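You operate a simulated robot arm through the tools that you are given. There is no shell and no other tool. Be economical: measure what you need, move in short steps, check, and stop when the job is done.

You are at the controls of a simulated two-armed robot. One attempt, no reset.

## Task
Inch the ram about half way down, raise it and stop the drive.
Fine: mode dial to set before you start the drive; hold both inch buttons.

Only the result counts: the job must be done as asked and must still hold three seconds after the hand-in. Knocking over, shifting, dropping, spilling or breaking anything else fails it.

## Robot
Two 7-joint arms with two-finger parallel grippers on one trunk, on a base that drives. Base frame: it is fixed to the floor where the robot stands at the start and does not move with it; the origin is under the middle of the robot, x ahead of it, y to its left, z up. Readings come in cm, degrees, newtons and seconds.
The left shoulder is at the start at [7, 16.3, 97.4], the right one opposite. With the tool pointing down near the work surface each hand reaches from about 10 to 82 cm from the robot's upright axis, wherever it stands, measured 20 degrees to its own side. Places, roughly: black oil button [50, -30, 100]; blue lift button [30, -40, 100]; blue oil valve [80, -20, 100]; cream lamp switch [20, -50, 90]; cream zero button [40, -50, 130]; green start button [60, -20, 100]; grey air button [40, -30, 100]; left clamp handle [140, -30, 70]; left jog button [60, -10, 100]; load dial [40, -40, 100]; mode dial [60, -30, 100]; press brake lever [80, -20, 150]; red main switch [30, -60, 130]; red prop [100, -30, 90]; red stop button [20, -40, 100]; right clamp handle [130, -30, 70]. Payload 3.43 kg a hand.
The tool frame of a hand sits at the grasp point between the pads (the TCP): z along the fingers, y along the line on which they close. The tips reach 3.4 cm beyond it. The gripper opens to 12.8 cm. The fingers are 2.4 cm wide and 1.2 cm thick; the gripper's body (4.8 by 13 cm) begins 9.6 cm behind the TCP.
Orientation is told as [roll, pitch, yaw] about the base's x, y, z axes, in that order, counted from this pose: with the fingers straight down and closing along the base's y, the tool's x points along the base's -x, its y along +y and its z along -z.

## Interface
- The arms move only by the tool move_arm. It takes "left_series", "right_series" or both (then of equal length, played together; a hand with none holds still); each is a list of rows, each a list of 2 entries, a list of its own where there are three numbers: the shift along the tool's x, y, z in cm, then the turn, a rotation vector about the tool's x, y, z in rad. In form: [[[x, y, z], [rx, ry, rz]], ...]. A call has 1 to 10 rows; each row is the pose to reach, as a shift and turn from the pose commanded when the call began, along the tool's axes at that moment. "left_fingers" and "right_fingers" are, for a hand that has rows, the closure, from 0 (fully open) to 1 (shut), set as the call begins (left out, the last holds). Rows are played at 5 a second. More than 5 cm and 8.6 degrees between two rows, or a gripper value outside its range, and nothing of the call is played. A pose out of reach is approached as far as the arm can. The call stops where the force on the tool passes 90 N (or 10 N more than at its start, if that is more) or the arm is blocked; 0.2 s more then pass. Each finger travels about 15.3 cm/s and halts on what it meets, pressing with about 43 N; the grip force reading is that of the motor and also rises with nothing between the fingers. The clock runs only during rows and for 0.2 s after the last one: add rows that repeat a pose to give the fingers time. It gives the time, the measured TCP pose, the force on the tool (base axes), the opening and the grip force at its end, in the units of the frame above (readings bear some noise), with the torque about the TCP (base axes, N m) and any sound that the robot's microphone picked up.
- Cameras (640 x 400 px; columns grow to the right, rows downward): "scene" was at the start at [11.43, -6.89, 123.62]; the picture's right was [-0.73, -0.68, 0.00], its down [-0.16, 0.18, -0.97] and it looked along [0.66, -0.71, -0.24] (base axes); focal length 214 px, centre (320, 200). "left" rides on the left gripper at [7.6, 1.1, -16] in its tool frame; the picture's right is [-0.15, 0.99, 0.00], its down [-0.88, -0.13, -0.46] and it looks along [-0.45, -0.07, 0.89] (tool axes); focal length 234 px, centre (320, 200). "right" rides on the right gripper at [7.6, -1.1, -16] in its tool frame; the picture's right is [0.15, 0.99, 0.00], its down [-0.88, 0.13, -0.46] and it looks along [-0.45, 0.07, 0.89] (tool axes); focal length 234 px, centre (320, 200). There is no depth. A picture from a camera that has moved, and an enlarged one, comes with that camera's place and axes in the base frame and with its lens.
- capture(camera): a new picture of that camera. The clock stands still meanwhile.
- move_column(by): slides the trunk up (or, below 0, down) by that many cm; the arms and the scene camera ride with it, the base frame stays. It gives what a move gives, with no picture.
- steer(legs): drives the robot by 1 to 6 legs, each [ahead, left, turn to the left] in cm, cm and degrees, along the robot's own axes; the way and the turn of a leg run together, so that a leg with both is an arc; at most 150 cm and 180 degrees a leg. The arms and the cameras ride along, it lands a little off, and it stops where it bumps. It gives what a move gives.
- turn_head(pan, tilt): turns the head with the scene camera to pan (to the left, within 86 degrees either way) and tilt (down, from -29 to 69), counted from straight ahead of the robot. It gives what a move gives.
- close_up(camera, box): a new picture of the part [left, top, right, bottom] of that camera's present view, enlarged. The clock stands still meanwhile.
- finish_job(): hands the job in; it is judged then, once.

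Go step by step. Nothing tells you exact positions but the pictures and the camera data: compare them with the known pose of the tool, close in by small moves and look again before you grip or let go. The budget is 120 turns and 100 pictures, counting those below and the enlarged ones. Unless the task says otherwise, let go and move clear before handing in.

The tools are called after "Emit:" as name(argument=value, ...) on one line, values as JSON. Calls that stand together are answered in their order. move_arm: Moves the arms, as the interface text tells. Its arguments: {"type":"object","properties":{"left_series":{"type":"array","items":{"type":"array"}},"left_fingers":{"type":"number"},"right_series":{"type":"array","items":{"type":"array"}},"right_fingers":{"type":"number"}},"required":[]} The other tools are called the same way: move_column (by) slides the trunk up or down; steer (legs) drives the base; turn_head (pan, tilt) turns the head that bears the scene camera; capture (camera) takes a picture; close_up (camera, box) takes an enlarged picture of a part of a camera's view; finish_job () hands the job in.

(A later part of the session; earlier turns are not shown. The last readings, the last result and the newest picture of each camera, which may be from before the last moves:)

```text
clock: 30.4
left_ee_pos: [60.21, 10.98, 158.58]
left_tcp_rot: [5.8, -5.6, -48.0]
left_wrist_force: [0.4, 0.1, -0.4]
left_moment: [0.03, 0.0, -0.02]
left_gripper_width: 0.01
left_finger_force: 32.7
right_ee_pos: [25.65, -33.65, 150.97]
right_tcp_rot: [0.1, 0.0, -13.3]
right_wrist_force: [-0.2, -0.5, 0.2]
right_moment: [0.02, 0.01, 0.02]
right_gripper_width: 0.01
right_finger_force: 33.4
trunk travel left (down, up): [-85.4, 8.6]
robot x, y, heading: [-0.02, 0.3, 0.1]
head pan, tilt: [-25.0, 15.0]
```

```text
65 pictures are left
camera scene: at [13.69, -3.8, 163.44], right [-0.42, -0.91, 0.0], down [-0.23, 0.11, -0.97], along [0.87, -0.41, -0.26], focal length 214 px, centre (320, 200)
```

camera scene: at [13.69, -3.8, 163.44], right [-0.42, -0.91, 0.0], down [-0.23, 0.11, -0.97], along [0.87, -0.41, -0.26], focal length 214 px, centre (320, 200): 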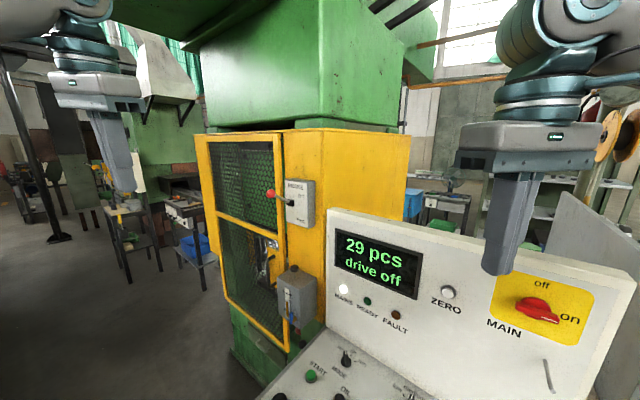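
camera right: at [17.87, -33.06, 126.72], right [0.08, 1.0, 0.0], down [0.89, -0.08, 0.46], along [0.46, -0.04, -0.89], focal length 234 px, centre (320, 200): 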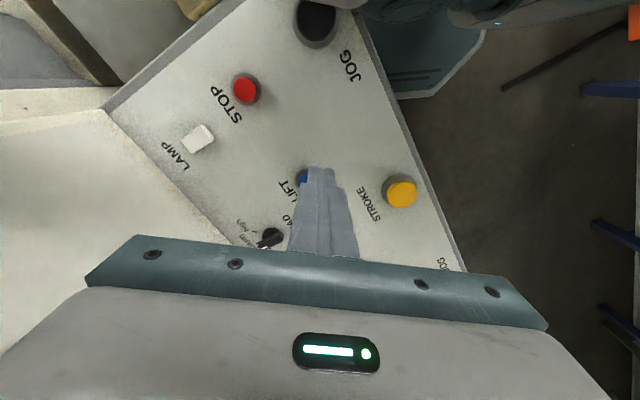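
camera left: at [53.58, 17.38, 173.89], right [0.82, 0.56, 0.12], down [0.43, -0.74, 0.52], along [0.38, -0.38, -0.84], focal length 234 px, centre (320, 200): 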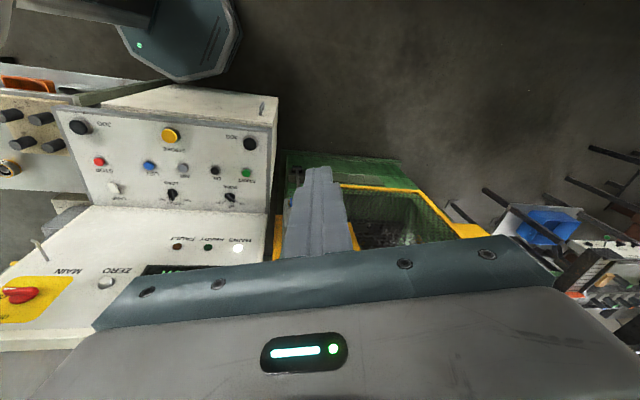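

With the higher viewpoint I triangulate: lever hub (86.4,-26.1,142), knob (83,-18.4,147), lever sticking out of the box face and up; "free" is downwards. Too far for a tool-down reach here, so I'll drive ahead-left (clear of desk and cart) and use the right hand.

Emit:
steer(legs=[[12, 12, 0], [12, 2, 0]])

Emit:
capture(camera="scene")

```text
clock: 32.7
left_ee_pos: [83.5, 24.83, 158.67]
left_tcp_rot: [6.0, -5.7, -48.1]
left_wrist_force: [0.0, -0.4, 0.6]
left_moment: [0.02, -0.03, -0.02]
left_gripper_width: 0.01
left_finger_force: 33.3
right_ee_pos: [49.11, -19.79, 150.98]
right_tcp_rot: [0.2, -0.2, -13.1]
right_wrist_force: [-0.5, 0.2, 0.1]
right_moment: [0.0, -0.03, 0.03]
right_gripper_width: 0.01
right_finger_force: 33.5
trunk travel left (down, up): [-85.4, 8.6]
robot x, y, heading: [23.82, 14.33, -0.0]
head pan, tilt: [-25.0, 15.0]
```

```text
64 pictures are left
camera scene: at [37.05, 10.13, 163.48], right [-0.42, -0.91, 0.0], down [-0.23, 0.11, -0.97], along [0.88, -0.41, -0.26], focal length 214 px, centre (320, 200)
```

scene: 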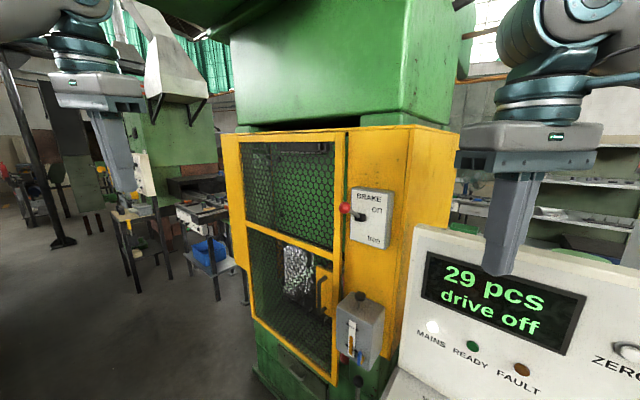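

The knob is confirmed near (83,-18.6,147). Swing the right hand to just above it, fingers closed, gripper parallel to the box face.

Emit:
move_arm(right_series=[[[-4, 1.1, -2.4], [0, 0, 0.11]], [[-8, 2.3, -4.8], [0, 0, 0.22]], [[-12, 3.4, -7], [0, 0, 0.33]], [[-16, 4.5, -7], [0, 0, 0.44]], [[-20, 5.7, -7], [0, 0, 0.55]], [[-24, 6.8, -7], [0, 0, 0.66]], [[-28, 8, -7], [0, 0, 0.77]], [[-32, 9.1, -7], [0, 0, 0.87]]])

Emit:
capture(camera="scene")

Emit:
capture(camera="right")

```text
clock: 34.5
left_ee_pos: [84.31, 24.8, 158.37]
left_tcp_rot: [5.8, -5.5, -48.1]
left_wrist_force: [0.3, -0.6, 0.1]
left_moment: [0.03, 0.03, -0.02]
left_gripper_width: 0.01
left_finger_force: 33.1
right_ee_pos: [83.18, -18.25, 157.78]
right_tcp_rot: [0.1, 0.1, -63.4]
right_wrist_force: [0.6, -0.9, -0.2]
right_moment: [0.05, 0.06, 0.02]
right_gripper_width: 0.0
right_finger_force: 33.1
trunk travel left (down, up): [-85.4, 8.6]
robot x, y, heading: [23.66, 14.0, -0.0]
head pan, tilt: [-25.0, 15.0]
```

```text
63 pictures are left
camera scene: at [37.95, 10.08, 163.39], right [-0.42, -0.91, 0.0], down [-0.24, 0.11, -0.96], along [0.87, -0.41, -0.26], focal length 214 px, centre (320, 200)
```

scene: 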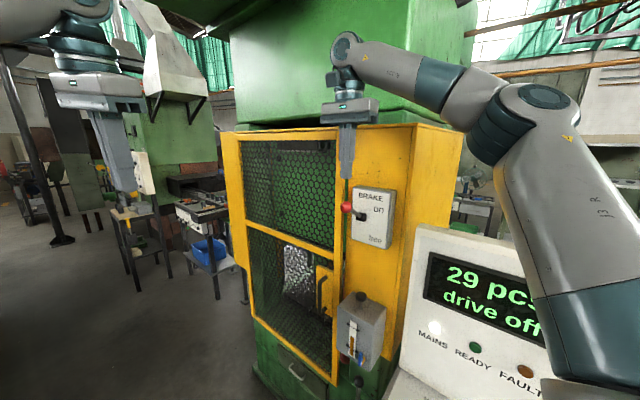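

```text
62 pictures are left
camera right: at [78.72, -12.02, 173.59], right [0.82, 0.58, 0.0], down [0.51, -0.73, 0.45], along [0.26, -0.37, -0.89], focal length 234 px, centre (320, 200)
```

right: 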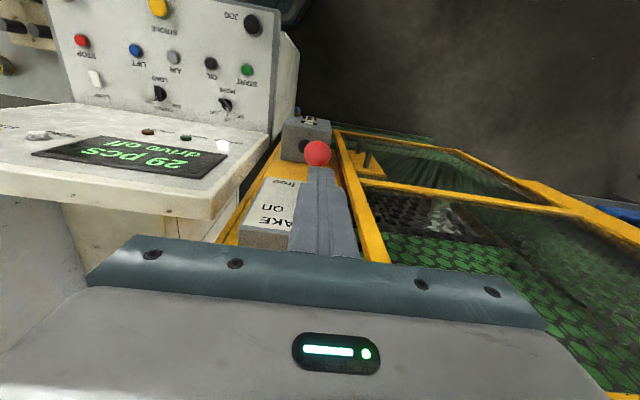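

The fingertips are right above the red knob. Pushing straight down in small steps to bring the lever to "free".

Emit:
move_arm(right_series=[[[0.3, 0, 3], [0, 0, 0]], [[0.5, 0, 5], [0, 0, 0]], [[0.5, 0, 7], [0, 0, 0]], [[0.6, 0, 9], [0, 0, 0]], [[0.6, 0, 11], [0, 0, 0]], [[0.5, 0, 13], [0, 0, 0]], [[0.3, 0, 15], [0, 0, 0]], [[0.3, 0, 16.5], [0, 0, 0]]])

Emit:
close_up(camera="scene", box=[290, 90, 450, 290])

```text
clock: 36.3
left_ee_pos: [83.74, 24.97, 158.6]
left_tcp_rot: [6.0, -5.6, -48.1]
left_wrist_force: [-1.1, -0.6, 0.6]
left_moment: [-0.01, -0.04, 0.01]
left_gripper_width: 0.0
left_finger_force: 32.5
right_ee_pos: [82.34, -18.14, 141.85]
right_tcp_rot: [0.3, -0.2, -63.1]
right_wrist_force: [6.2, -4.5, 12.2]
right_moment: [-0.17, -0.24, 0.05]
right_gripper_width: 0.0
right_finger_force: 33.1
trunk travel left (down, up): [-85.4, 8.6]
robot x, y, heading: [23.92, 14.39, -0.2]
head pan, tilt: [-25.0, 15.0]
```

```text
2.00 times, centred on (370, 190) of scene
camera zoom: at [37.31, 10.15, 163.48], right [-0.42, -0.91, 0.0], down [-0.23, 0.11, -0.97], along [0.88, -0.41, -0.26], focal length 429 px, centre (220, 220)
```

zoom: 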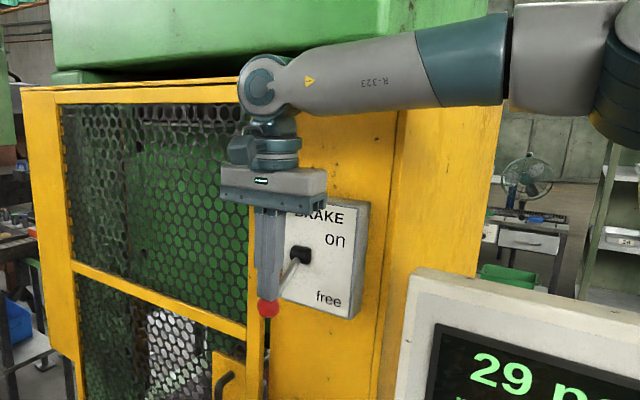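

The lever has swung down toward "free". I push a touch further to feel for the stop, then lift off.

Emit:
move_arm(right_series=[[[0, 0, 0.8], [0, 0, 0]], [[-0.2, 0, 1.6], [0, 0, 0]], [[-0.2, 0, 2.0], [0, 0, 0]]])

Emit:
close_up(camera="scene", box=[290, 150, 410, 250])

```text
clock: 36.8
left_ee_pos: [83.3, 24.98, 158.64]
left_tcp_rot: [6.1, -5.7, -48.3]
left_wrist_force: [-0.3, 0.4, 0.5]
left_moment: [0.01, 0.01, -0.01]
left_gripper_width: 0.0
left_finger_force: 32.9
right_ee_pos: [82.43, -17.93, 141.76]
right_tcp_rot: [1.7, -0.7, -63.2]
right_wrist_force: [-12.8, -4.8, 31.3]
right_moment: [-0.1, 0.37, 0.23]
right_gripper_width: 0.0
right_finger_force: 33.1
trunk travel left (down, up): [-85.4, 8.6]
robot x, y, heading: [23.35, 14.07, -0.0]
head pan, tilt: [-25.0, 15.0]
stopped in row 2 (right hand): the force on the tool passed its limit (the readings are from after the stop); the commanded pose is now the measured one
```

```text
4.00 times, centred on (350, 200) of scene
camera zoom: at [36.84, 10.21, 163.45], right [-0.42, -0.91, 0.0], down [-0.23, 0.11, -0.97], along [0.88, -0.41, -0.26], focal length 858 px, centre (200, 200)
```

zoom: 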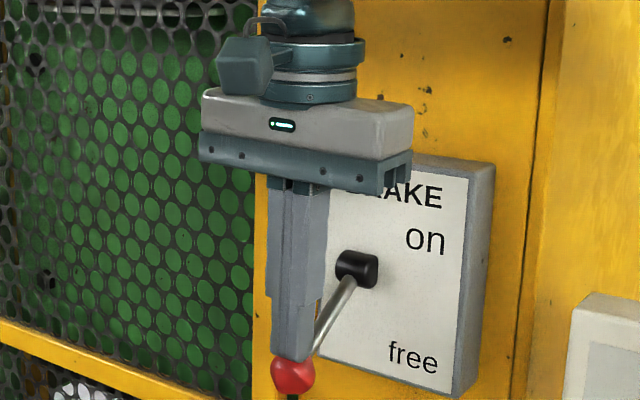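

End stop reached; the lever is at "free". Now lift off and retrace the right hand to its place in front of the robot.

Emit:
move_arm(right_series=[[[0.3, 0, -4.5], [0, 0, 0]], [[0.3, 0, -9], [0, 0, 0]], [[0.3, 0, -13.5], [0, 0, 0]], [[0.3, 0, -16], [0, 0, 0]]])

Emit:
move_arm(right_series=[[[3, -3.3, 0], [0, 0, -0.11]], [[6, -6.6, 0], [0, 0, -0.22]], [[9, -9.9, 0], [0, 0, -0.33]], [[12, -13.2, 0], [0, 0, -0.44]], [[14.5, -16.5, 0], [0, 0, -0.55]], [[16.5, -20, 0], [0, 0, -0.66]], [[18, -24, 0], [0, 0, -0.77]], [[18, -28, 0], [0, 0, -0.87]]])

Emit:
capture(camera="scene")

```text
clock: 37.8
left_ee_pos: [84.08, 24.79, 158.47]
left_tcp_rot: [5.8, -5.5, -48.1]
left_wrist_force: [0.8, 0.3, 0.3]
left_moment: [-0.01, 0.03, -0.02]
left_gripper_width: 0.0
left_finger_force: 33.3
right_ee_pos: [82.81, -17.98, 157.14]
right_tcp_rot: [1.3, -0.4, -63.2]
right_wrist_force: [-0.4, -0.2, 0.5]
right_moment: [-0.02, 0.05, 0.01]
right_gripper_width: 0.01
right_finger_force: 33.1
trunk travel left (down, up): [-85.4, 8.6]
robot x, y, heading: [24.02, 14.16, -0.2]
head pan, tilt: [-25.0, 15.0]
```

```text
clock: 39.6
left_ee_pos: [83.71, 24.6, 158.71]
left_tcp_rot: [6.1, -5.6, -48.1]
left_wrist_force: [0.1, 0.0, -0.1]
left_moment: [0.02, -0.03, 0.02]
left_gripper_width: 0.0
left_finger_force: 32.8
right_ee_pos: [49.09, -14.76, 156.31]
right_tcp_rot: [0.5, -1.6, -13.3]
right_wrist_force: [-0.2, 0.3, 0.2]
right_moment: [0.02, -0.05, -0.02]
right_gripper_width: 0.0
right_finger_force: 33.4
trunk travel left (down, up): [-85.4, 8.6]
robot x, y, heading: [23.83, 13.73, -0.2]
head pan, tilt: [-25.0, 15.0]
```

```text
59 pictures are left
camera scene: at [37.22, 9.91, 163.46], right [-0.42, -0.91, 0.0], down [-0.23, 0.11, -0.97], along [0.88, -0.41, -0.26], focal length 214 px, centre (320, 200)
```

scene: 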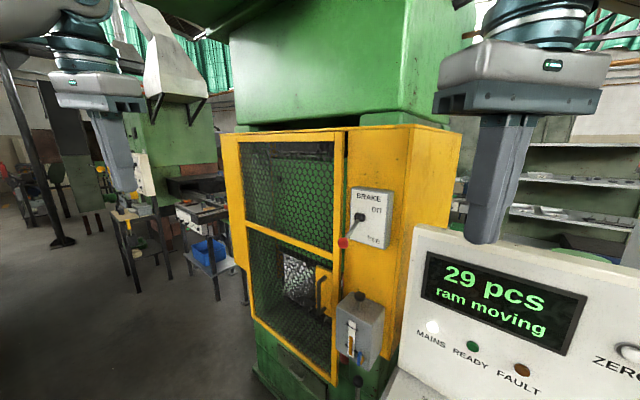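

The display now says "ram moving": freeing the brake lets the ram sink with the drive off. I must re-apply the brake at once: go back, straddle the knob, grip and raise it.

Emit:
move_arm(right_series=[[[-4.2, 0.55, 1.16], [0, 0, 0.109]], [[-8.4, 1.1, 2.3], [0, 0, 0.218]], [[-12.6, 1.65, 3.5], [0, 0, 0.327]], [[-16.8, 2.2, 4.6], [0, 0, 0.436]], [[-21, 2.75, 5.8], [0, 0, 0.545]], [[-25.2, 3.3, 7], [0, 0, 0.654]], [[-29.4, 3.85, 8.1], [0, 0, 0.763]], [[-33.4, 4.2, 9.3], [0, 0, 0.87]], [[-33.4, 4.2, 14.2], [0, 0, 0.87]], [[-33.4, 4.2, 19], [0, 0, 0.87]]], right_fingers=0.35)

Emit:
close_up(camera="scene", box=[270, 120, 590, 320])

Emit:
capture(camera="right")

```text
clock: 41.8
left_ee_pos: [83.77, 24.84, 158.55]
left_tcp_rot: [6.0, -5.6, -48.2]
left_wrist_force: [-0.2, 0.8, -0.1]
left_moment: [0.01, 0.0, 0.03]
left_gripper_width: 0.01
left_finger_force: 34.0
right_ee_pos: [83.29, -18.14, 138.23]
right_tcp_rot: [1.4, -0.5, -63.3]
right_wrist_force: [0.3, -0.2, 1.0]
right_moment: [0.01, 0.0, -0.03]
right_gripper_width: 8.35
right_finger_force: 0.1
trunk travel left (down, up): [-85.4, 8.6]
robot x, y, heading: [24.0, 14.18, 0.1]
head pan, tilt: [-25.0, 15.0]
```

```text
2.00 times, centred on (430, 220) of scene
camera zoom: at [37.43, 10.08, 163.45], right [-0.42, -0.91, 0.0], down [-0.23, 0.11, -0.97], along [0.87, -0.41, -0.26], focal length 429 px, centre (100, 160)
```

zoom: 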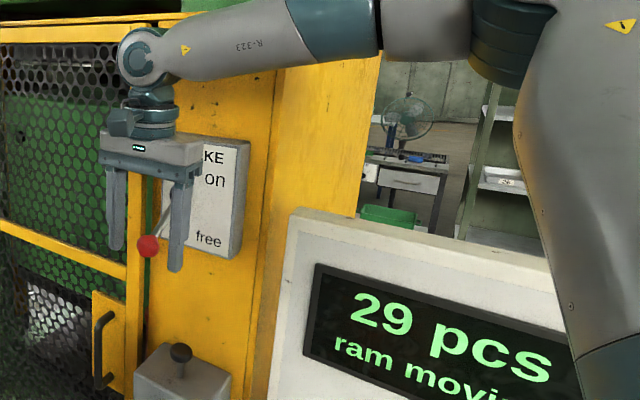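

```text
57 pictures are left
camera right: at [78.42, -11.89, 153.91], right [0.82, 0.58, 0.02], down [0.5, -0.73, 0.47], along [0.29, -0.37, -0.88], focal length 234 px, centre (320, 200)
```

right: 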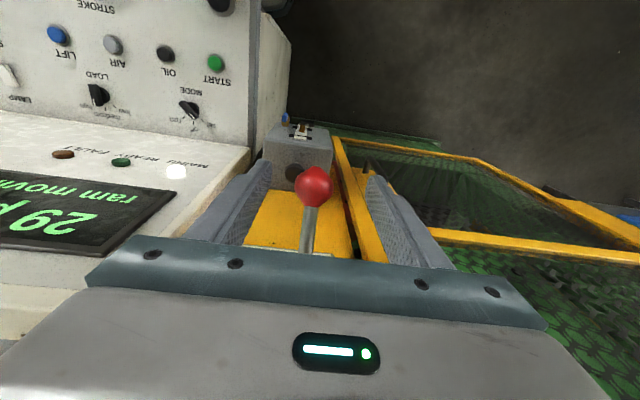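

The knob is between the fingers. Grip it, then raise it in an arc back to "on".

Emit:
move_arm(right_series=[[[-0.4, -0.4, 1.5], [0, 0, 0]], [[-0.4, -0.4, 1.5], [0, 0, 0]], [[-0.4, -0.4, 1.5], [0, 0, 0]], [[0.5, -0.4, -0.7], [0, 0, 0]], [[1.0, -0.4, -2.9], [0, 0, 0]], [[1.0, -0.4, -5.1], [0, 0, 0]], [[0.5, -0.4, -7.3], [0, 0, 0]], [[-0.4, -0.4, -9.3], [0, 0, 0]], [[-0.5, -0.4, -9.8], [0, 0, 0]]], right_fingers=1)

Emit:
close_up(camera="scene", box=[270, 120, 590, 320])

```text
clock: 43.8
left_ee_pos: [84.02, 24.81, 158.57]
left_tcp_rot: [5.9, -5.6, -48.0]
left_wrist_force: [-0.4, -0.9, 0.1]
left_moment: [-0.03, 0.03, -0.01]
left_gripper_width: 0.01
left_finger_force: 32.9
right_ee_pos: [82.96, -18.65, 147.96]
right_tcp_rot: [1.3, -0.5, -63.3]
right_wrist_force: [-1.4, 3.2, -12.6]
right_moment: [1.12, 0.51, 0.11]
right_gripper_width: 3.12
right_finger_force: 45.1
trunk travel left (down, up): [-85.4, 8.6]
robot x, y, heading: [24.01, 14.17, -0.1]
head pan, tilt: [-25.0, 15.0]
```

```text
2.00 times, centred on (430, 220) of scene
camera zoom: at [37.6, 10.13, 163.42], right [-0.42, -0.91, 0.0], down [-0.24, 0.11, -0.97], along [0.87, -0.41, -0.26], focal length 429 px, centre (100, 160)
```

zoom: 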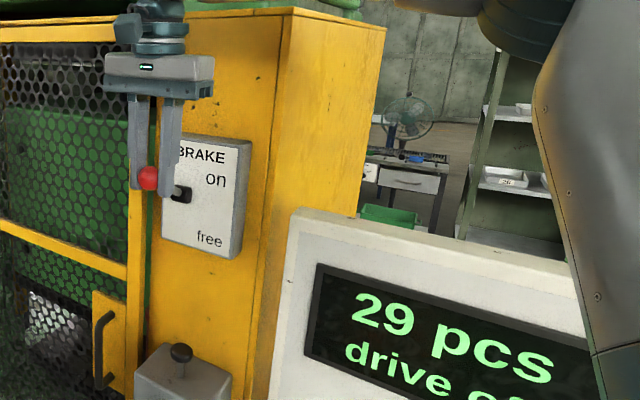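

The lever is back up and the display shows "drive off" – the ram stopped. A last nudge up to the stop, release and check where the ram is.

Emit:
move_arm(right_series=[[[-0.1, 0, -0.5], [0, 0, 0]], [[-0.1, 0, -0.7], [0, 0, 0]]])

Emit:
move_arm(right_series=[[[0, 0, 0], [0, 0, 0]], [[0, 0, 0], [0, 0, 0]], [[0, 0, -4], [0, 0, 0]], [[0, 0, -8], [0, 0, 0]]], right_fingers=0.4)

Emit:
capture(camera="scene")

Emit:
close_up(camera="scene", box=[220, 120, 420, 400])

```text
clock: 44.4
left_ee_pos: [83.91, 24.8, 158.54]
left_tcp_rot: [5.9, -5.7, -48.1]
left_wrist_force: [0.0, -0.5, 1.1]
left_moment: [-0.04, -0.01, 0.0]
left_gripper_width: 0.03
left_finger_force: 33.3
right_ee_pos: [83.12, -18.8, 148.38]
right_tcp_rot: [1.3, -0.5, -63.1]
right_wrist_force: [-5.3, 4.1, -24.9]
right_moment: [0.68, 0.5, -0.05]
right_gripper_width: 3.13
right_finger_force: 45.2
trunk travel left (down, up): [-85.4, 8.6]
robot x, y, heading: [23.65, 14.26, -0.2]
head pan, tilt: [-25.0, 15.0]
```

```text
clock: 45.4
left_ee_pos: [83.84, 24.98, 158.56]
left_tcp_rot: [5.9, -5.7, -48.0]
left_wrist_force: [-1.1, 0.2, 0.5]
left_moment: [0.0, 0.0, 0.03]
left_gripper_width: 0.0
left_finger_force: 33.5
right_ee_pos: [82.58, -18.57, 156.83]
right_tcp_rot: [1.4, -0.6, -63.3]
right_wrist_force: [0.1, 0.5, 0.2]
right_moment: [-0.02, 0.0, 0.0]
right_gripper_width: 7.69
right_finger_force: 0.1
trunk travel left (down, up): [-85.4, 8.6]
robot x, y, heading: [23.77, 13.92, -0.0]
head pan, tilt: [-25.0, 15.0]
```

```text
55 pictures are left
camera scene: at [37.44, 10.2, 163.44], right [-0.42, -0.91, 0.0], down [-0.23, 0.11, -0.97], along [0.87, -0.41, -0.26], focal length 214 px, centre (320, 200)
```

scene: 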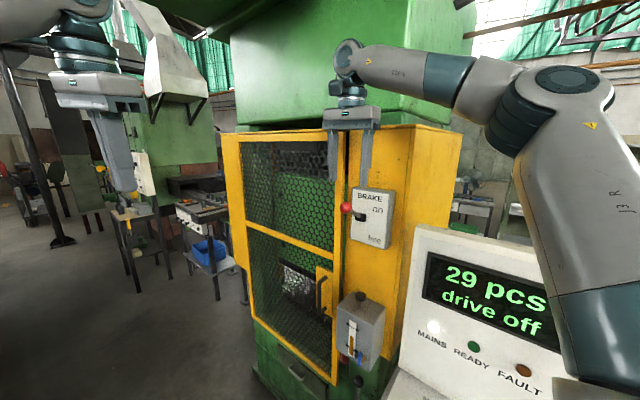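

```text
1.43 times, centred on (320, 260) of scene
camera zoom: at [37.44, 10.2, 163.44], right [-0.42, -0.91, 0.0], down [-0.23, 0.11, -0.97], along [0.87, -0.41, -0.26], focal length 306 px, centre (320, 114)
```

zoom: 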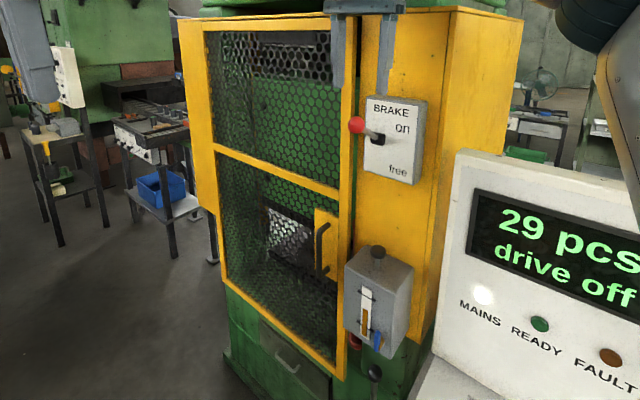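

Brake is on again, ram halted a little below the top. Now retract the right hand, return the base to the start position and lower the trunk, to try the drive with the brake as it was.

Emit:
move_arm(right_series=[[[3, -3.3, 0], [0, 0, -0.11]], [[6, -6.6, 0], [0, 0, -0.22]], [[9, -9.9, 0], [0, 0, -0.33]], [[12, -13.2, 0], [0, 0, -0.44]], [[14.5, -16.5, 0], [0, 0, -0.55]], [[16.5, -20, 0], [0, 0, -0.66]], [[18, -24, 0], [0, 0, -0.77]], [[18, -28, 0], [0, 0, -0.87]]], right_fingers=1)

Emit:
steer(legs=[[-12, -2, 0], [-12, -12, 0]])

Emit:
move_column(by=-40)

Emit:
turn_head(pan=-42, tilt=20)

Emit:
capture(camera="scene")

Emit:
capture(camera="left")

```text
clock: 47.2
left_ee_pos: [83.59, 24.59, 158.72]
left_tcp_rot: [6.2, -5.7, -48.1]
left_wrist_force: [-0.6, -0.3, 0.6]
left_moment: [0.02, -0.04, 0.01]
left_gripper_width: 0.0
left_finger_force: 32.9
right_ee_pos: [49.08, -15.24, 155.82]
right_tcp_rot: [0.7, -1.6, -13.3]
right_wrist_force: [-0.5, -0.3, -0.5]
right_moment: [0.05, -0.04, 0.03]
right_gripper_width: 0.0
right_finger_force: 33.2
trunk travel left (down, up): [-85.4, 8.6]
robot x, y, heading: [24.02, 14.06, -0.1]
head pan, tilt: [-25.0, 15.0]
```

```text
clock: 49.6
left_ee_pos: [60.05, 11.16, 158.43]
left_tcp_rot: [5.8, -5.6, -47.9]
left_wrist_force: [0.7, 0.2, -0.2]
left_moment: [-0.02, 0.06, -0.05]
left_gripper_width: 0.0
left_finger_force: 33.2
right_ee_pos: [25.86, -28.84, 155.85]
right_tcp_rot: [0.2, -1.3, -13.3]
right_wrist_force: [0.7, -0.1, -0.7]
right_moment: [-0.01, 0.04, 0.04]
right_gripper_width: 0.02
right_finger_force: 33.2
trunk travel left (down, up): [-85.4, 8.6]
robot x, y, heading: [-0.18, 0.07, -0.3]
head pan, tilt: [-25.0, 15.0]
```

```text
clock: 53.4
left_ee_pos: [59.84, 10.86, 118.58]
left_tcp_rot: [6.0, -5.6, -48.0]
left_wrist_force: [-0.4, 0.1, -0.4]
left_moment: [0.0, 0.03, 0.03]
left_gripper_width: 0.0
left_finger_force: 32.9
right_ee_pos: [25.62, -28.94, 116.03]
right_tcp_rot: [0.4, -1.4, -13.4]
right_wrist_force: [-0.7, -0.1, 0.0]
right_moment: [-0.02, 0.01, -0.01]
right_gripper_width: 0.0
right_finger_force: 32.7
trunk travel left (down, up): [-45.4, 48.6]
robot x, y, heading: [-0.3, 0.2, -0.1]
head pan, tilt: [-25.0, 15.0]
```

```text
clock: 54.2
left_ee_pos: [59.71, 11.02, 118.73]
left_tcp_rot: [6.0, -5.6, -48.1]
left_wrist_force: [0.8, 0.3, 0.1]
left_moment: [-0.03, 0.0, -0.04]
left_gripper_width: 0.0
left_finger_force: 33.0
right_ee_pos: [25.56, -29.06, 115.78]
right_tcp_rot: [0.3, -1.4, -13.4]
right_wrist_force: [0.1, 0.4, -0.9]
right_moment: [0.0, -0.01, 0.01]
right_gripper_width: 0.0
right_finger_force: 33.0
trunk travel left (down, up): [-45.4, 48.6]
robot x, y, heading: [-0.32, 0.21, -0.0]
head pan, tilt: [-42.0, 20.0]
```

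```text
53 pictures are left
camera scene: at [11.83, -6.12, 122.63], right [-0.67, -0.74, 0.0], down [-0.25, 0.23, -0.94], along [0.7, -0.63, -0.34], focal length 214 px, centre (320, 200)
```

scene: 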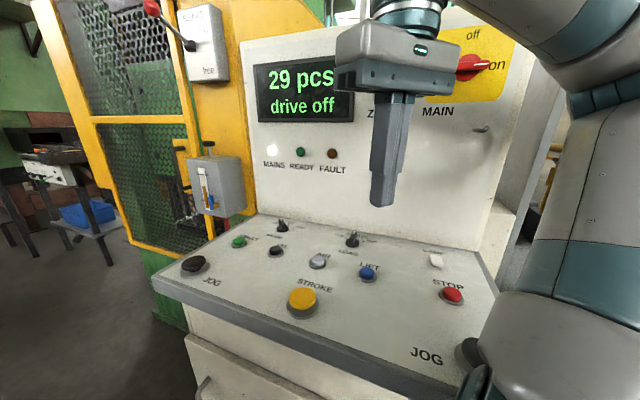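

```text
52 pictures are left
camera left: at [53.25, 17.33, 133.88], right [0.82, 0.56, 0.12], down [0.43, -0.74, 0.52], along [0.38, -0.38, -0.84], focal length 234 px, centre (320, 200)
```

left: 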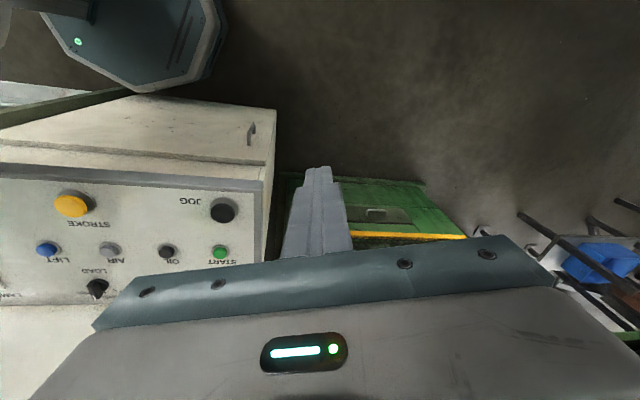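

Robot is back; display "drive off", brake on. Start button estimated at (59.1,-21.8,96). Straighten the left hand and move it above START.

Emit:
move_arm(left_series=[[[0, 0, 0], [0.106, 0.096, 0]]])

```text
clock: 54.6
left_ee_pos: [58.04, 10.37, 116.86]
left_tcp_rot: [-0.2, -0.3, -47.6]
left_wrist_force: [-0.2, 0.2, 0.0]
left_moment: [0.0, 0.0, -0.02]
left_gripper_width: 0.0
left_finger_force: 33.1
left hand out of reach, approached as far as the arm can: row 1
right_ee_pos: [25.44, -29.18, 115.9]
right_tcp_rot: [0.5, -1.4, -13.4]
right_wrist_force: [0.2, -0.2, -0.4]
right_moment: [0.01, 0.0, -0.04]
right_gripper_width: 0.01
right_finger_force: 33.5
trunk travel left (down, up): [-45.4, 48.6]
robot x, y, heading: [-0.43, 0.45, -0.2]
head pan, tilt: [-42.0, 20.0]
```

Emit:
move_arm(left_series=[[[-3, -2.6, 1.5], [0, 0, 0]], [[-6, -5.2, 3], [0, 0, 0]], [[-9, -7.8, 4.5], [0, 0, 0]], [[-12, -10.4, 6], [0, 0, 0]]])

```text
clock: 55.6
left_ee_pos: [58.18, -5.56, 110.94]
left_tcp_rot: [-0.1, -0.1, -47.8]
left_wrist_force: [0.3, -0.1, -0.2]
left_moment: [0.03, 0.06, 0.0]
left_gripper_width: 0.0
left_finger_force: 33.1
right_ee_pos: [25.56, -29.24, 115.81]
right_tcp_rot: [0.5, -1.4, -13.4]
right_wrist_force: [0.3, 0.4, -0.6]
right_moment: [0.0, 0.02, -0.01]
right_gripper_width: 0.0
right_finger_force: 32.9
trunk travel left (down, up): [-45.4, 48.6]
robot x, y, heading: [-0.05, 0.06, -0.1]
head pan, tilt: [-42.0, 20.0]
```

Emit:
move_arm(left_series=[[[-3.1, -2.6, 1.7], [0, 0, 0]], [[-6.3, -5.1, 3.4], [0, 0, 0]], [[-9.4, -7.7, 5.2], [0, 0, 0]], [[-12.6, -10.2, 6.9], [0, 0, 0]]])

Emit:
capture(camera="left")

Emit:
close_up(camera="scene", box=[170, 160, 350, 280])

```text
clock: 56.6
left_ee_pos: [58.86, -21.62, 104.17]
left_tcp_rot: [0.0, -0.1, -47.8]
left_wrist_force: [-1.0, -0.1, -0.1]
left_moment: [0.04, -0.04, -0.01]
left_gripper_width: 0.0
left_finger_force: 32.8
left hand out of reach, approached as far as the arm can: row 4
right_ee_pos: [25.38, -29.21, 115.88]
right_tcp_rot: [0.6, -1.5, -13.4]
right_wrist_force: [0.0, -1.2, -0.5]
right_moment: [0.04, -0.05, 0.01]
right_gripper_width: 0.0
right_finger_force: 32.8
trunk travel left (down, up): [-45.4, 48.6]
robot x, y, heading: [-0.23, 0.01, 0.0]
head pan, tilt: [-42.0, 20.0]
```

```text
51 pictures are left
camera left: at [54.57, -15.28, 120.32], right [0.83, 0.56, 0.0], down [0.49, -0.74, 0.46], along [0.26, -0.38, -0.89], focal length 234 px, centre (320, 200)
```

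left: 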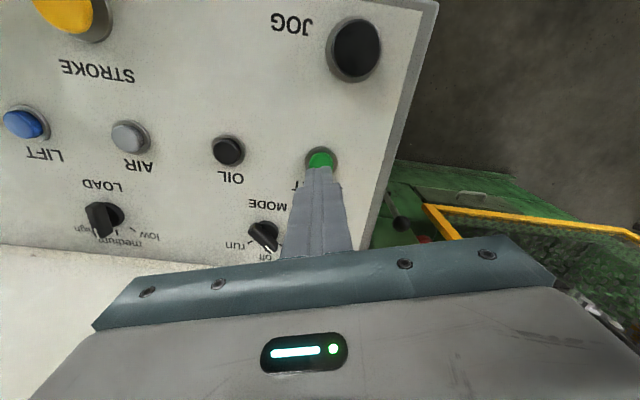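

```text
3.33 times, centred on (260, 220) of scene
camera zoom: at [11.73, -6.32, 122.62], right [-0.67, -0.74, 0.0], down [-0.25, 0.23, -0.94], along [0.7, -0.63, -0.34], focal length 715 px, centre (520, 133)
```

zoom: 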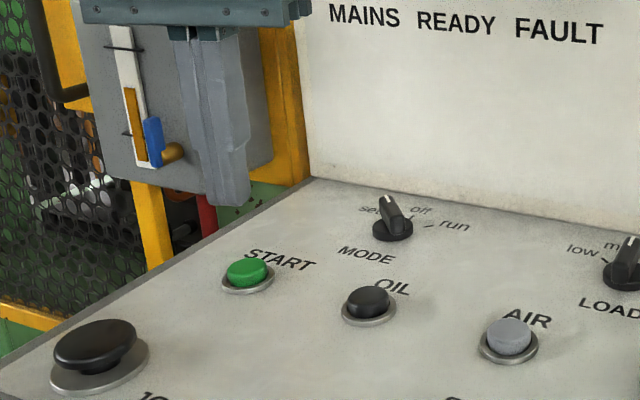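

Left fingertips are right above START. Pressing down in small steps.

Emit:
move_arm(left_series=[[[0, 0, 2], [0, 0, 0]], [[0, 0, 3], [0, 0, 0]], [[0, 0, 3.5], [0, 0, 0]], [[0, 0, 4], [0, 0, 0]]])

Emit:
close_up(camera="scene", box=[170, 50, 390, 280])

```text
clock: 57.6
left_ee_pos: [59.12, -21.38, 100.05]
left_tcp_rot: [-0.1, -0.2, -47.8]
left_wrist_force: [0.0, 0.3, 1.0]
left_moment: [0.0, 0.01, 0.0]
left_gripper_width: 0.02
left_finger_force: 33.2
right_ee_pos: [25.53, -29.15, 115.84]
right_tcp_rot: [0.4, -1.4, -13.4]
right_wrist_force: [0.1, 0.1, -0.3]
right_moment: [-0.01, 0.02, -0.02]
right_gripper_width: 0.01
right_finger_force: 32.9
trunk travel left (down, up): [-45.4, 48.6]
robot x, y, heading: [-0.21, -0.0, -0.0]
head pan, tilt: [-42.0, 20.0]
```

```text
1.74 times, centred on (280, 165) of scene
camera zoom: at [11.83, -6.13, 122.62], right [-0.67, -0.74, 0.0], down [-0.25, 0.23, -0.94], along [0.7, -0.63, -0.34], focal length 373 px, centre (390, 261)
```

zoom: 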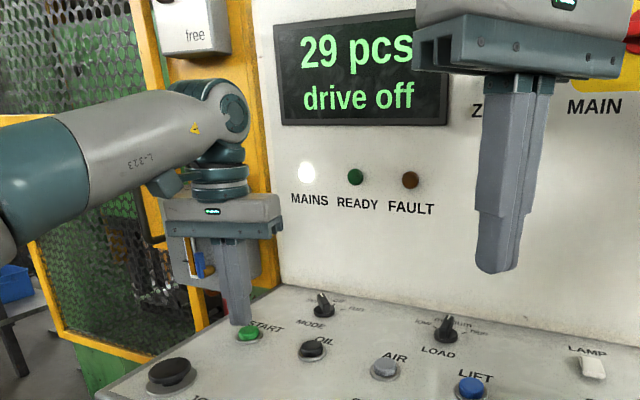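

Emit:
move_arm(left_series=[[[0, 0, 0.3], [0, 0, 0]], [[0, 0, 0.6], [0, 0, 0]], [[0, 0, 0.9], [0, 0, 0]], [[0, 0, 0.9], [0, 0, 0]]])

Emit:
close_up(camera="scene", box=[170, 50, 390, 280])

```text
clock: 58.6
left_ee_pos: [59.07, -21.33, 99.24]
left_tcp_rot: [-0.2, -0.1, -47.8]
left_wrist_force: [0.1, 0.4, 0.2]
left_moment: [0.0, 0.01, 0.01]
left_gripper_width: 0.0
left_finger_force: 32.5
right_ee_pos: [25.43, -29.12, 115.82]
right_tcp_rot: [0.4, -1.4, -13.4]
right_wrist_force: [0.1, 0.0, 0.7]
right_moment: [-0.01, 0.0, -0.02]
right_gripper_width: 0.0
right_finger_force: 32.9
trunk travel left (down, up): [-45.4, 48.6]
robot x, y, heading: [-0.29, 0.5, -0.2]
head pan, tilt: [-42.0, 20.0]
```

```text
1.74 times, centred on (280, 165) of scene
camera zoom: at [11.82, -6.14, 122.62], right [-0.67, -0.74, 0.0], down [-0.25, 0.23, -0.94], along [0.7, -0.63, -0.34], focal length 373 px, centre (390, 261)
```

zoom: 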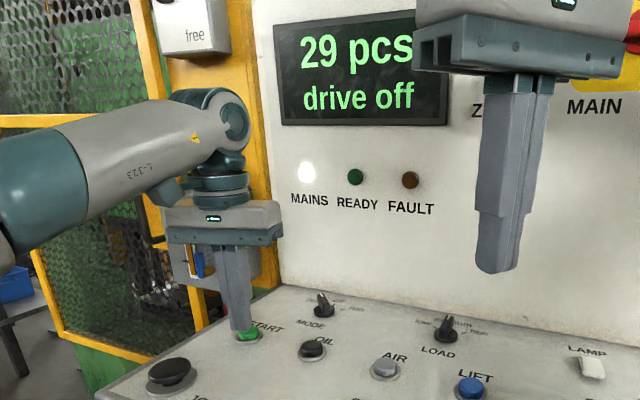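

Emit:
close_up(camera="left", box=[240, 110, 400, 210])

Emit:
close_up(camera="scene", box=[210, 200, 290, 250])

```text
4.00 times, centred on (320, 160) of left
camera zoom: at [54.85, -14.99, 115.37], right [0.83, 0.56, 0.0], down [0.5, -0.74, 0.46], along [0.25, -0.38, -0.89], focal length 937 px, centre (320, 360)
```

zoom: 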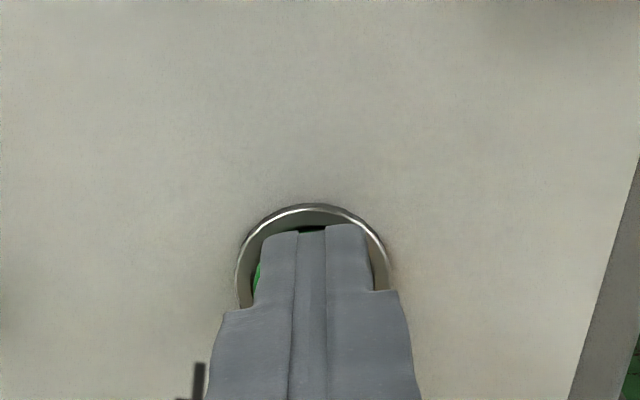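

```text
8.00 times, centred on (250, 225) of scene
camera zoom: at [11.82, -6.14, 122.62], right [-0.67, -0.74, 0.0], down [-0.25, 0.23, -0.94], along [0.7, -0.63, -0.34], focal length 1716 px, centre (880, 0)
```

zoom: 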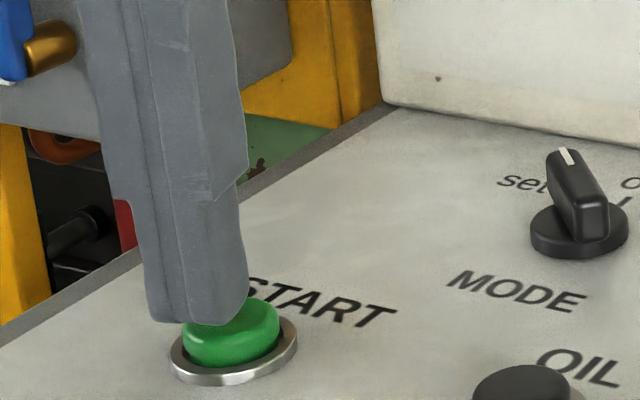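

The tip is just above the button. Pressing further with a small shift to centre.

Emit:
move_arm(left_series=[[[0, -0.4, 0.2], [0, 0, 0]], [[0, -0.4, 0.5], [0, 0, 0]], [[0, -0.4, 0.8], [0, 0, 0]], [[0, -0.4, 1.1], [0, 0, 0]]])

Emit:
capture(camera="scene")

```text
clock: 59.6
left_ee_pos: [58.93, -21.49, 98.22]
left_tcp_rot: [-0.1, -0.3, -47.6]
left_wrist_force: [4.4, -0.4, 10.0]
left_moment: [-0.03, -0.11, -0.04]
left_gripper_width: 0.0
left_finger_force: 32.9
right_ee_pos: [25.48, -29.04, 115.94]
right_tcp_rot: [0.4, -1.5, -13.4]
right_wrist_force: [0.9, 0.3, 1.1]
right_moment: [0.03, -0.01, 0.01]
right_gripper_width: 0.0
right_finger_force: 33.4
trunk travel left (down, up): [-45.4, 48.6]
robot x, y, heading: [-0.0, 0.48, 0.1]
head pan, tilt: [-42.0, 20.0]
heard: click
```

```text
45 pictures are left
camera scene: at [11.79, -6.11, 122.65], right [-0.67, -0.74, 0.0], down [-0.25, 0.23, -0.94], along [0.7, -0.63, -0.34], focal length 214 px, centre (320, 200)
```

scene: 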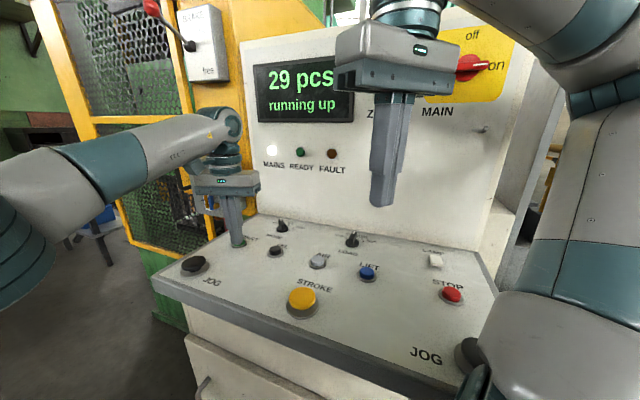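

START clicked: "running up". Lift off and bring the hands above both JOG buttons: left (55.3,-11.1), right (12.6,-33).

Emit:
move_arm(left_series=[[[0, 0, -3], [0, 0, 0]], [[0, 0, -6], [0, 0, 0]], [[3.4, 1.4, -6], [0, 0, 0]], [[6.8, 2.9, -6], [0, 0, 0]], [[10.2, 4.3, -6], [0, 0, 0]]], right_series=[[[2.3, -1.36, 1], [0, 0, 0]], [[4.6, -2.7, 3], [0, 0, 0]], [[6.9, -4.1, 5], [0, 0, 0]], [[9.2, -5.4, 7.5], [0, 0, 0]], [[11.6, -6.8, 9.5], [0, 0, 0]]])

Emit:
capture(camera="left")

Emit:
capture(camera="right")

Emit:
capture(camera="scene")

```text
clock: 60.8
left_ee_pos: [54.78, -11.0, 104.69]
left_tcp_rot: [-0.1, -0.6, -47.8]
left_wrist_force: [0.1, -0.1, 1.1]
left_moment: [0.0, -0.04, 0.0]
left_gripper_width: 0.0
left_finger_force: 32.7
right_ee_pos: [12.42, -32.64, 106.38]
right_tcp_rot: [0.3, -1.7, -13.5]
right_wrist_force: [-0.5, 0.0, 0.2]
right_moment: [-0.01, -0.01, 0.01]
right_gripper_width: 0.01
right_finger_force: 32.9
trunk travel left (down, up): [-45.4, 48.6]
robot x, y, heading: [-0.29, 0.11, -0.2]
head pan, tilt: [-42.0, 20.0]
```

```text
44 pictures are left
camera left: at [50.31, -4.52, 120.65], right [0.83, 0.56, 0.0], down [0.49, -0.74, 0.46], along [0.26, -0.39, -0.89], focal length 234 px, centre (320, 200)
```

left: 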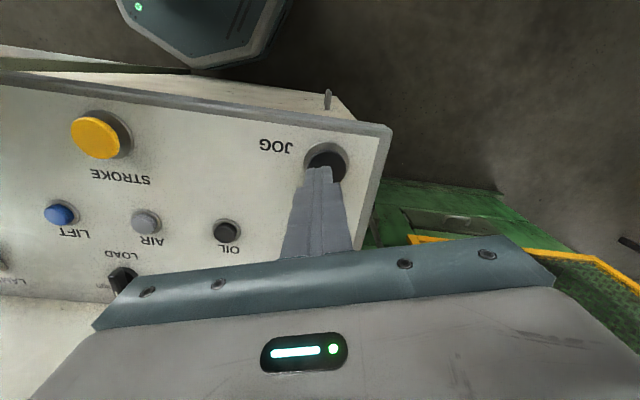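

```text
43 pictures are left
camera right: at [4.35, -32.0, 121.91], right [0.09, 1.0, 0.0], down [0.87, -0.08, 0.48], along [0.48, -0.04, -0.88], focal length 234 px, centre (320, 200)
```

right: 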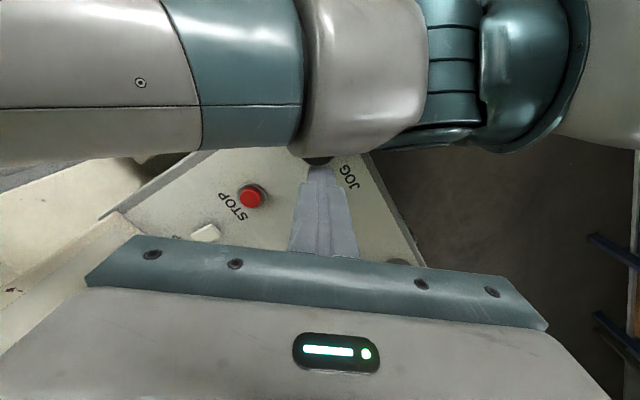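

```text
42 pictures are left
camera scene: at [11.31, -5.78, 122.87], right [-0.67, -0.74, 0.0], down [-0.25, 0.23, -0.94], along [0.7, -0.63, -0.34], focal length 214 px, centre (320, 200)
```

scene: 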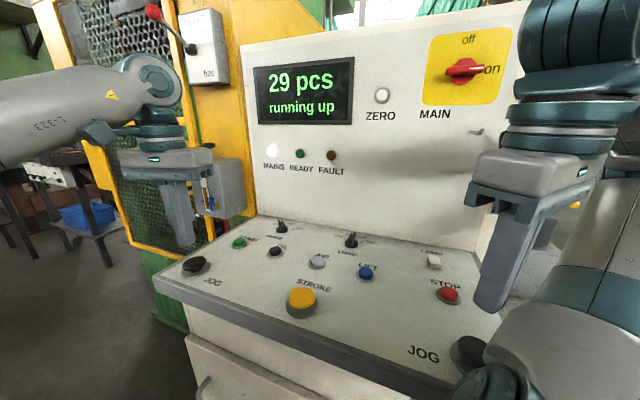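

Both hands are nearly over the JOG buttons; drive is "running up". Lower to just above the buttons while it runs up.

Emit:
move_arm(left_series=[[[-0.2, 0.4, 1], [0, 0, 0]], [[-0.2, 0.4, 1.8], [0, 0, 0]], [[-0.2, 0.4, 1.8], [0, 0, 0]], [[-0.2, 0.4, 1.8], [0, 0, 0]]], right_series=[[[0, 0, 1], [0, 0, 0]], [[0, 0, 2], [0, 0, 0]], [[0, 0, 3], [0, 0, 0]], [[0, 0, 3.3], [0, 0, 0]]])

Emit:
capture(camera="scene")

Emit:
close_up(camera="right", box=[240, 110, 400, 210])

```text
clock: 61.8
left_ee_pos: [54.88, -10.67, 102.94]
left_tcp_rot: [-0.1, -0.6, -47.8]
left_wrist_force: [-0.8, 0.4, 0.7]
left_moment: [0.01, 0.0, 0.01]
left_gripper_width: 0.01
left_finger_force: 32.8
right_ee_pos: [12.36, -32.6, 103.51]
right_tcp_rot: [0.2, -2.0, -13.4]
right_wrist_force: [0.0, -0.5, 0.5]
right_moment: [-0.02, -0.01, 0.02]
right_gripper_width: 0.0
right_finger_force: 33.1
right hand out of reach, approached as far as the arm can: row 4
trunk travel left (down, up): [-45.4, 48.6]
robot x, y, heading: [-0.18, 0.27, -0.2]
head pan, tilt: [-42.0, 20.0]
```

```text
41 pictures are left
camera scene: at [11.05, -5.57, 122.93], right [-0.67, -0.74, 0.0], down [-0.25, 0.22, -0.94], along [0.7, -0.63, -0.33], focal length 214 px, centre (320, 200)
```

scene: 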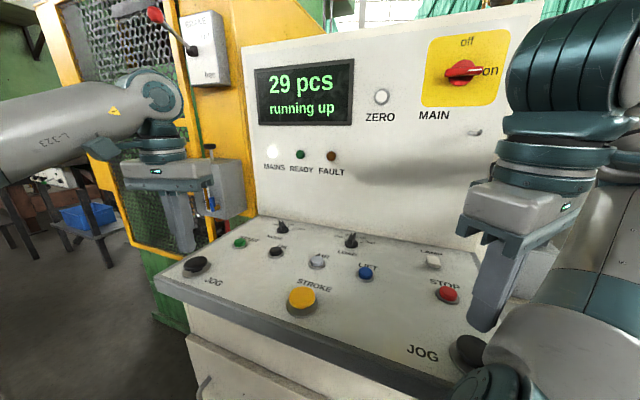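

```text
4.00 times, centred on (320, 160) of right
camera zoom: at [4.22, -31.82, 119.02], right [0.09, 1.0, 0.0], down [0.87, -0.08, 0.48], along [0.48, -0.04, -0.87], focal length 937 px, centre (320, 360)
```

zoom: 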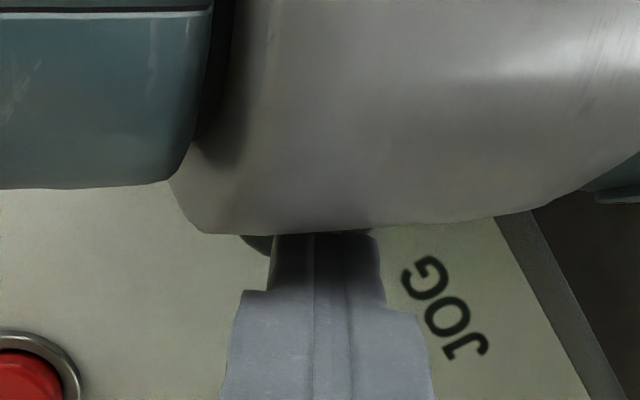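

The right arm is folded too tightly here. I'll raise the hands a bit and check the floor to the left/back before backing off a few cm.

Emit:
move_arm(left_series=[[[0, 0, -3], [0, 0, 0]], [[0, 0, -5], [0, 0, 0]]], right_series=[[[0, 0, -3], [0, 0, 0]], [[0, 0, -6], [0, 0, 0]]])

Emit:
turn_head(pan=86, tilt=50)

Emit:
capture(camera="scene")

```text
clock: 62.4
left_ee_pos: [55.42, -10.43, 107.27]
left_tcp_rot: [-0.3, -0.5, -47.7]
left_wrist_force: [-0.1, 0.5, 0.3]
left_moment: [-0.04, -0.11, 0.0]
left_gripper_width: 0.0
left_finger_force: 33.0
right_ee_pos: [12.61, -32.36, 109.15]
right_tcp_rot: [0.4, -1.7, -13.4]
right_wrist_force: [0.4, 0.5, 1.0]
right_moment: [-0.11, -0.03, -0.01]
right_gripper_width: 0.0
right_finger_force: 32.9
trunk travel left (down, up): [-45.4, 48.6]
robot x, y, heading: [0.03, 0.56, 0.2]
head pan, tilt: [-42.0, 20.0]
```

```text
clock: 64.5
left_ee_pos: [55.48, -10.77, 107.34]
left_tcp_rot: [-0.1, -0.3, -47.8]
left_wrist_force: [-0.6, -0.3, 0.1]
left_moment: [-0.03, 0.0, -0.01]
left_gripper_width: 0.02
left_finger_force: 32.9
right_ee_pos: [12.83, -32.69, 109.29]
right_tcp_rot: [0.4, -1.5, -13.5]
right_wrist_force: [0.3, -0.2, 0.7]
right_moment: [-0.01, 0.02, 0.02]
right_gripper_width: 0.0
right_finger_force: 32.7
trunk travel left (down, up): [-45.4, 48.6]
robot x, y, heading: [-0.0, 0.04, -0.2]
head pan, tilt: [85.9, 50.0]
```

```text
39 pictures are left
camera scene: at [5.4, 8.18, 118.05], right [1.0, -0.07, 0.0], down [-0.06, -0.77, -0.64], along [0.05, 0.64, -0.77], focal length 214 px, centre (320, 200)
```

scene: 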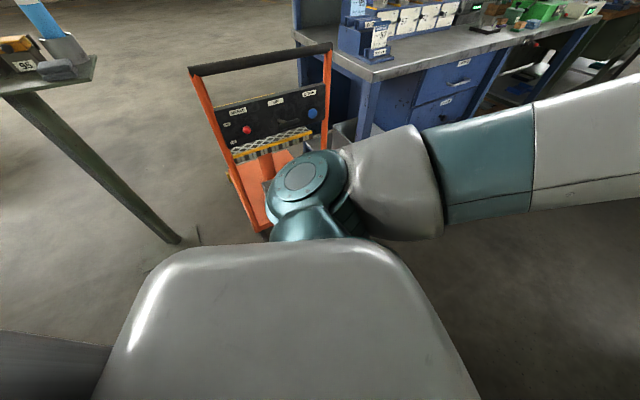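

The cart is ~75 cm to the left; plenty of room. Back off 6 and left 6.

Emit:
steer(legs=[[-6, 6, 0]])

Emit:
turn_head(pan=-42, tilt=20)

Emit:
capture(camera="scene")

```text
clock: 65.6
left_ee_pos: [49.58, -5.36, 107.41]
left_tcp_rot: [-0.1, -0.1, -47.8]
left_wrist_force: [-1.0, 0.1, 0.1]
left_moment: [-0.02, -0.03, 0.03]
left_gripper_width: 0.01
left_finger_force: 33.0
right_ee_pos: [6.7, -27.22, 109.23]
right_tcp_rot: [0.5, -1.5, -13.5]
right_wrist_force: [-0.1, -0.3, 0.8]
right_moment: [-0.05, -0.04, -0.02]
right_gripper_width: 0.01
right_finger_force: 33.3
trunk travel left (down, up): [-45.4, 48.6]
robot x, y, heading: [-5.99, 6.15, -0.0]
head pan, tilt: [85.9, 50.0]
```

```text
clock: 67.7
left_ee_pos: [49.64, -5.3, 107.37]
left_tcp_rot: [0.0, -0.1, -47.9]
left_wrist_force: [-1.1, 0.2, -0.1]
left_moment: [0.03, 0.01, -0.01]
left_gripper_width: 0.0
left_finger_force: 33.5
right_ee_pos: [6.71, -27.23, 109.21]
right_tcp_rot: [0.4, -1.4, -13.4]
right_wrist_force: [-0.2, 0.1, -0.9]
right_moment: [-0.01, -0.02, -0.03]
right_gripper_width: 0.0
right_finger_force: 33.3
trunk travel left (down, up): [-45.4, 48.6]
robot x, y, heading: [-6.2, 6.11, -0.0]
head pan, tilt: [-42.0, 20.0]
```

```text
38 pictures are left
camera scene: at [5.79, -0.29, 122.62], right [-0.67, -0.74, 0.0], down [-0.25, 0.23, -0.94], along [0.7, -0.63, -0.34], focal length 214 px, centre (320, 200)
```

scene: 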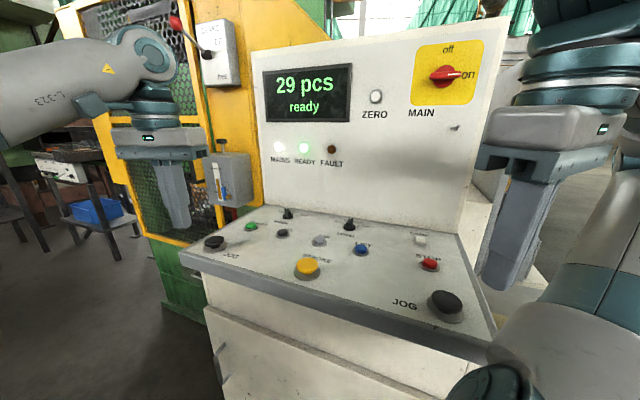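

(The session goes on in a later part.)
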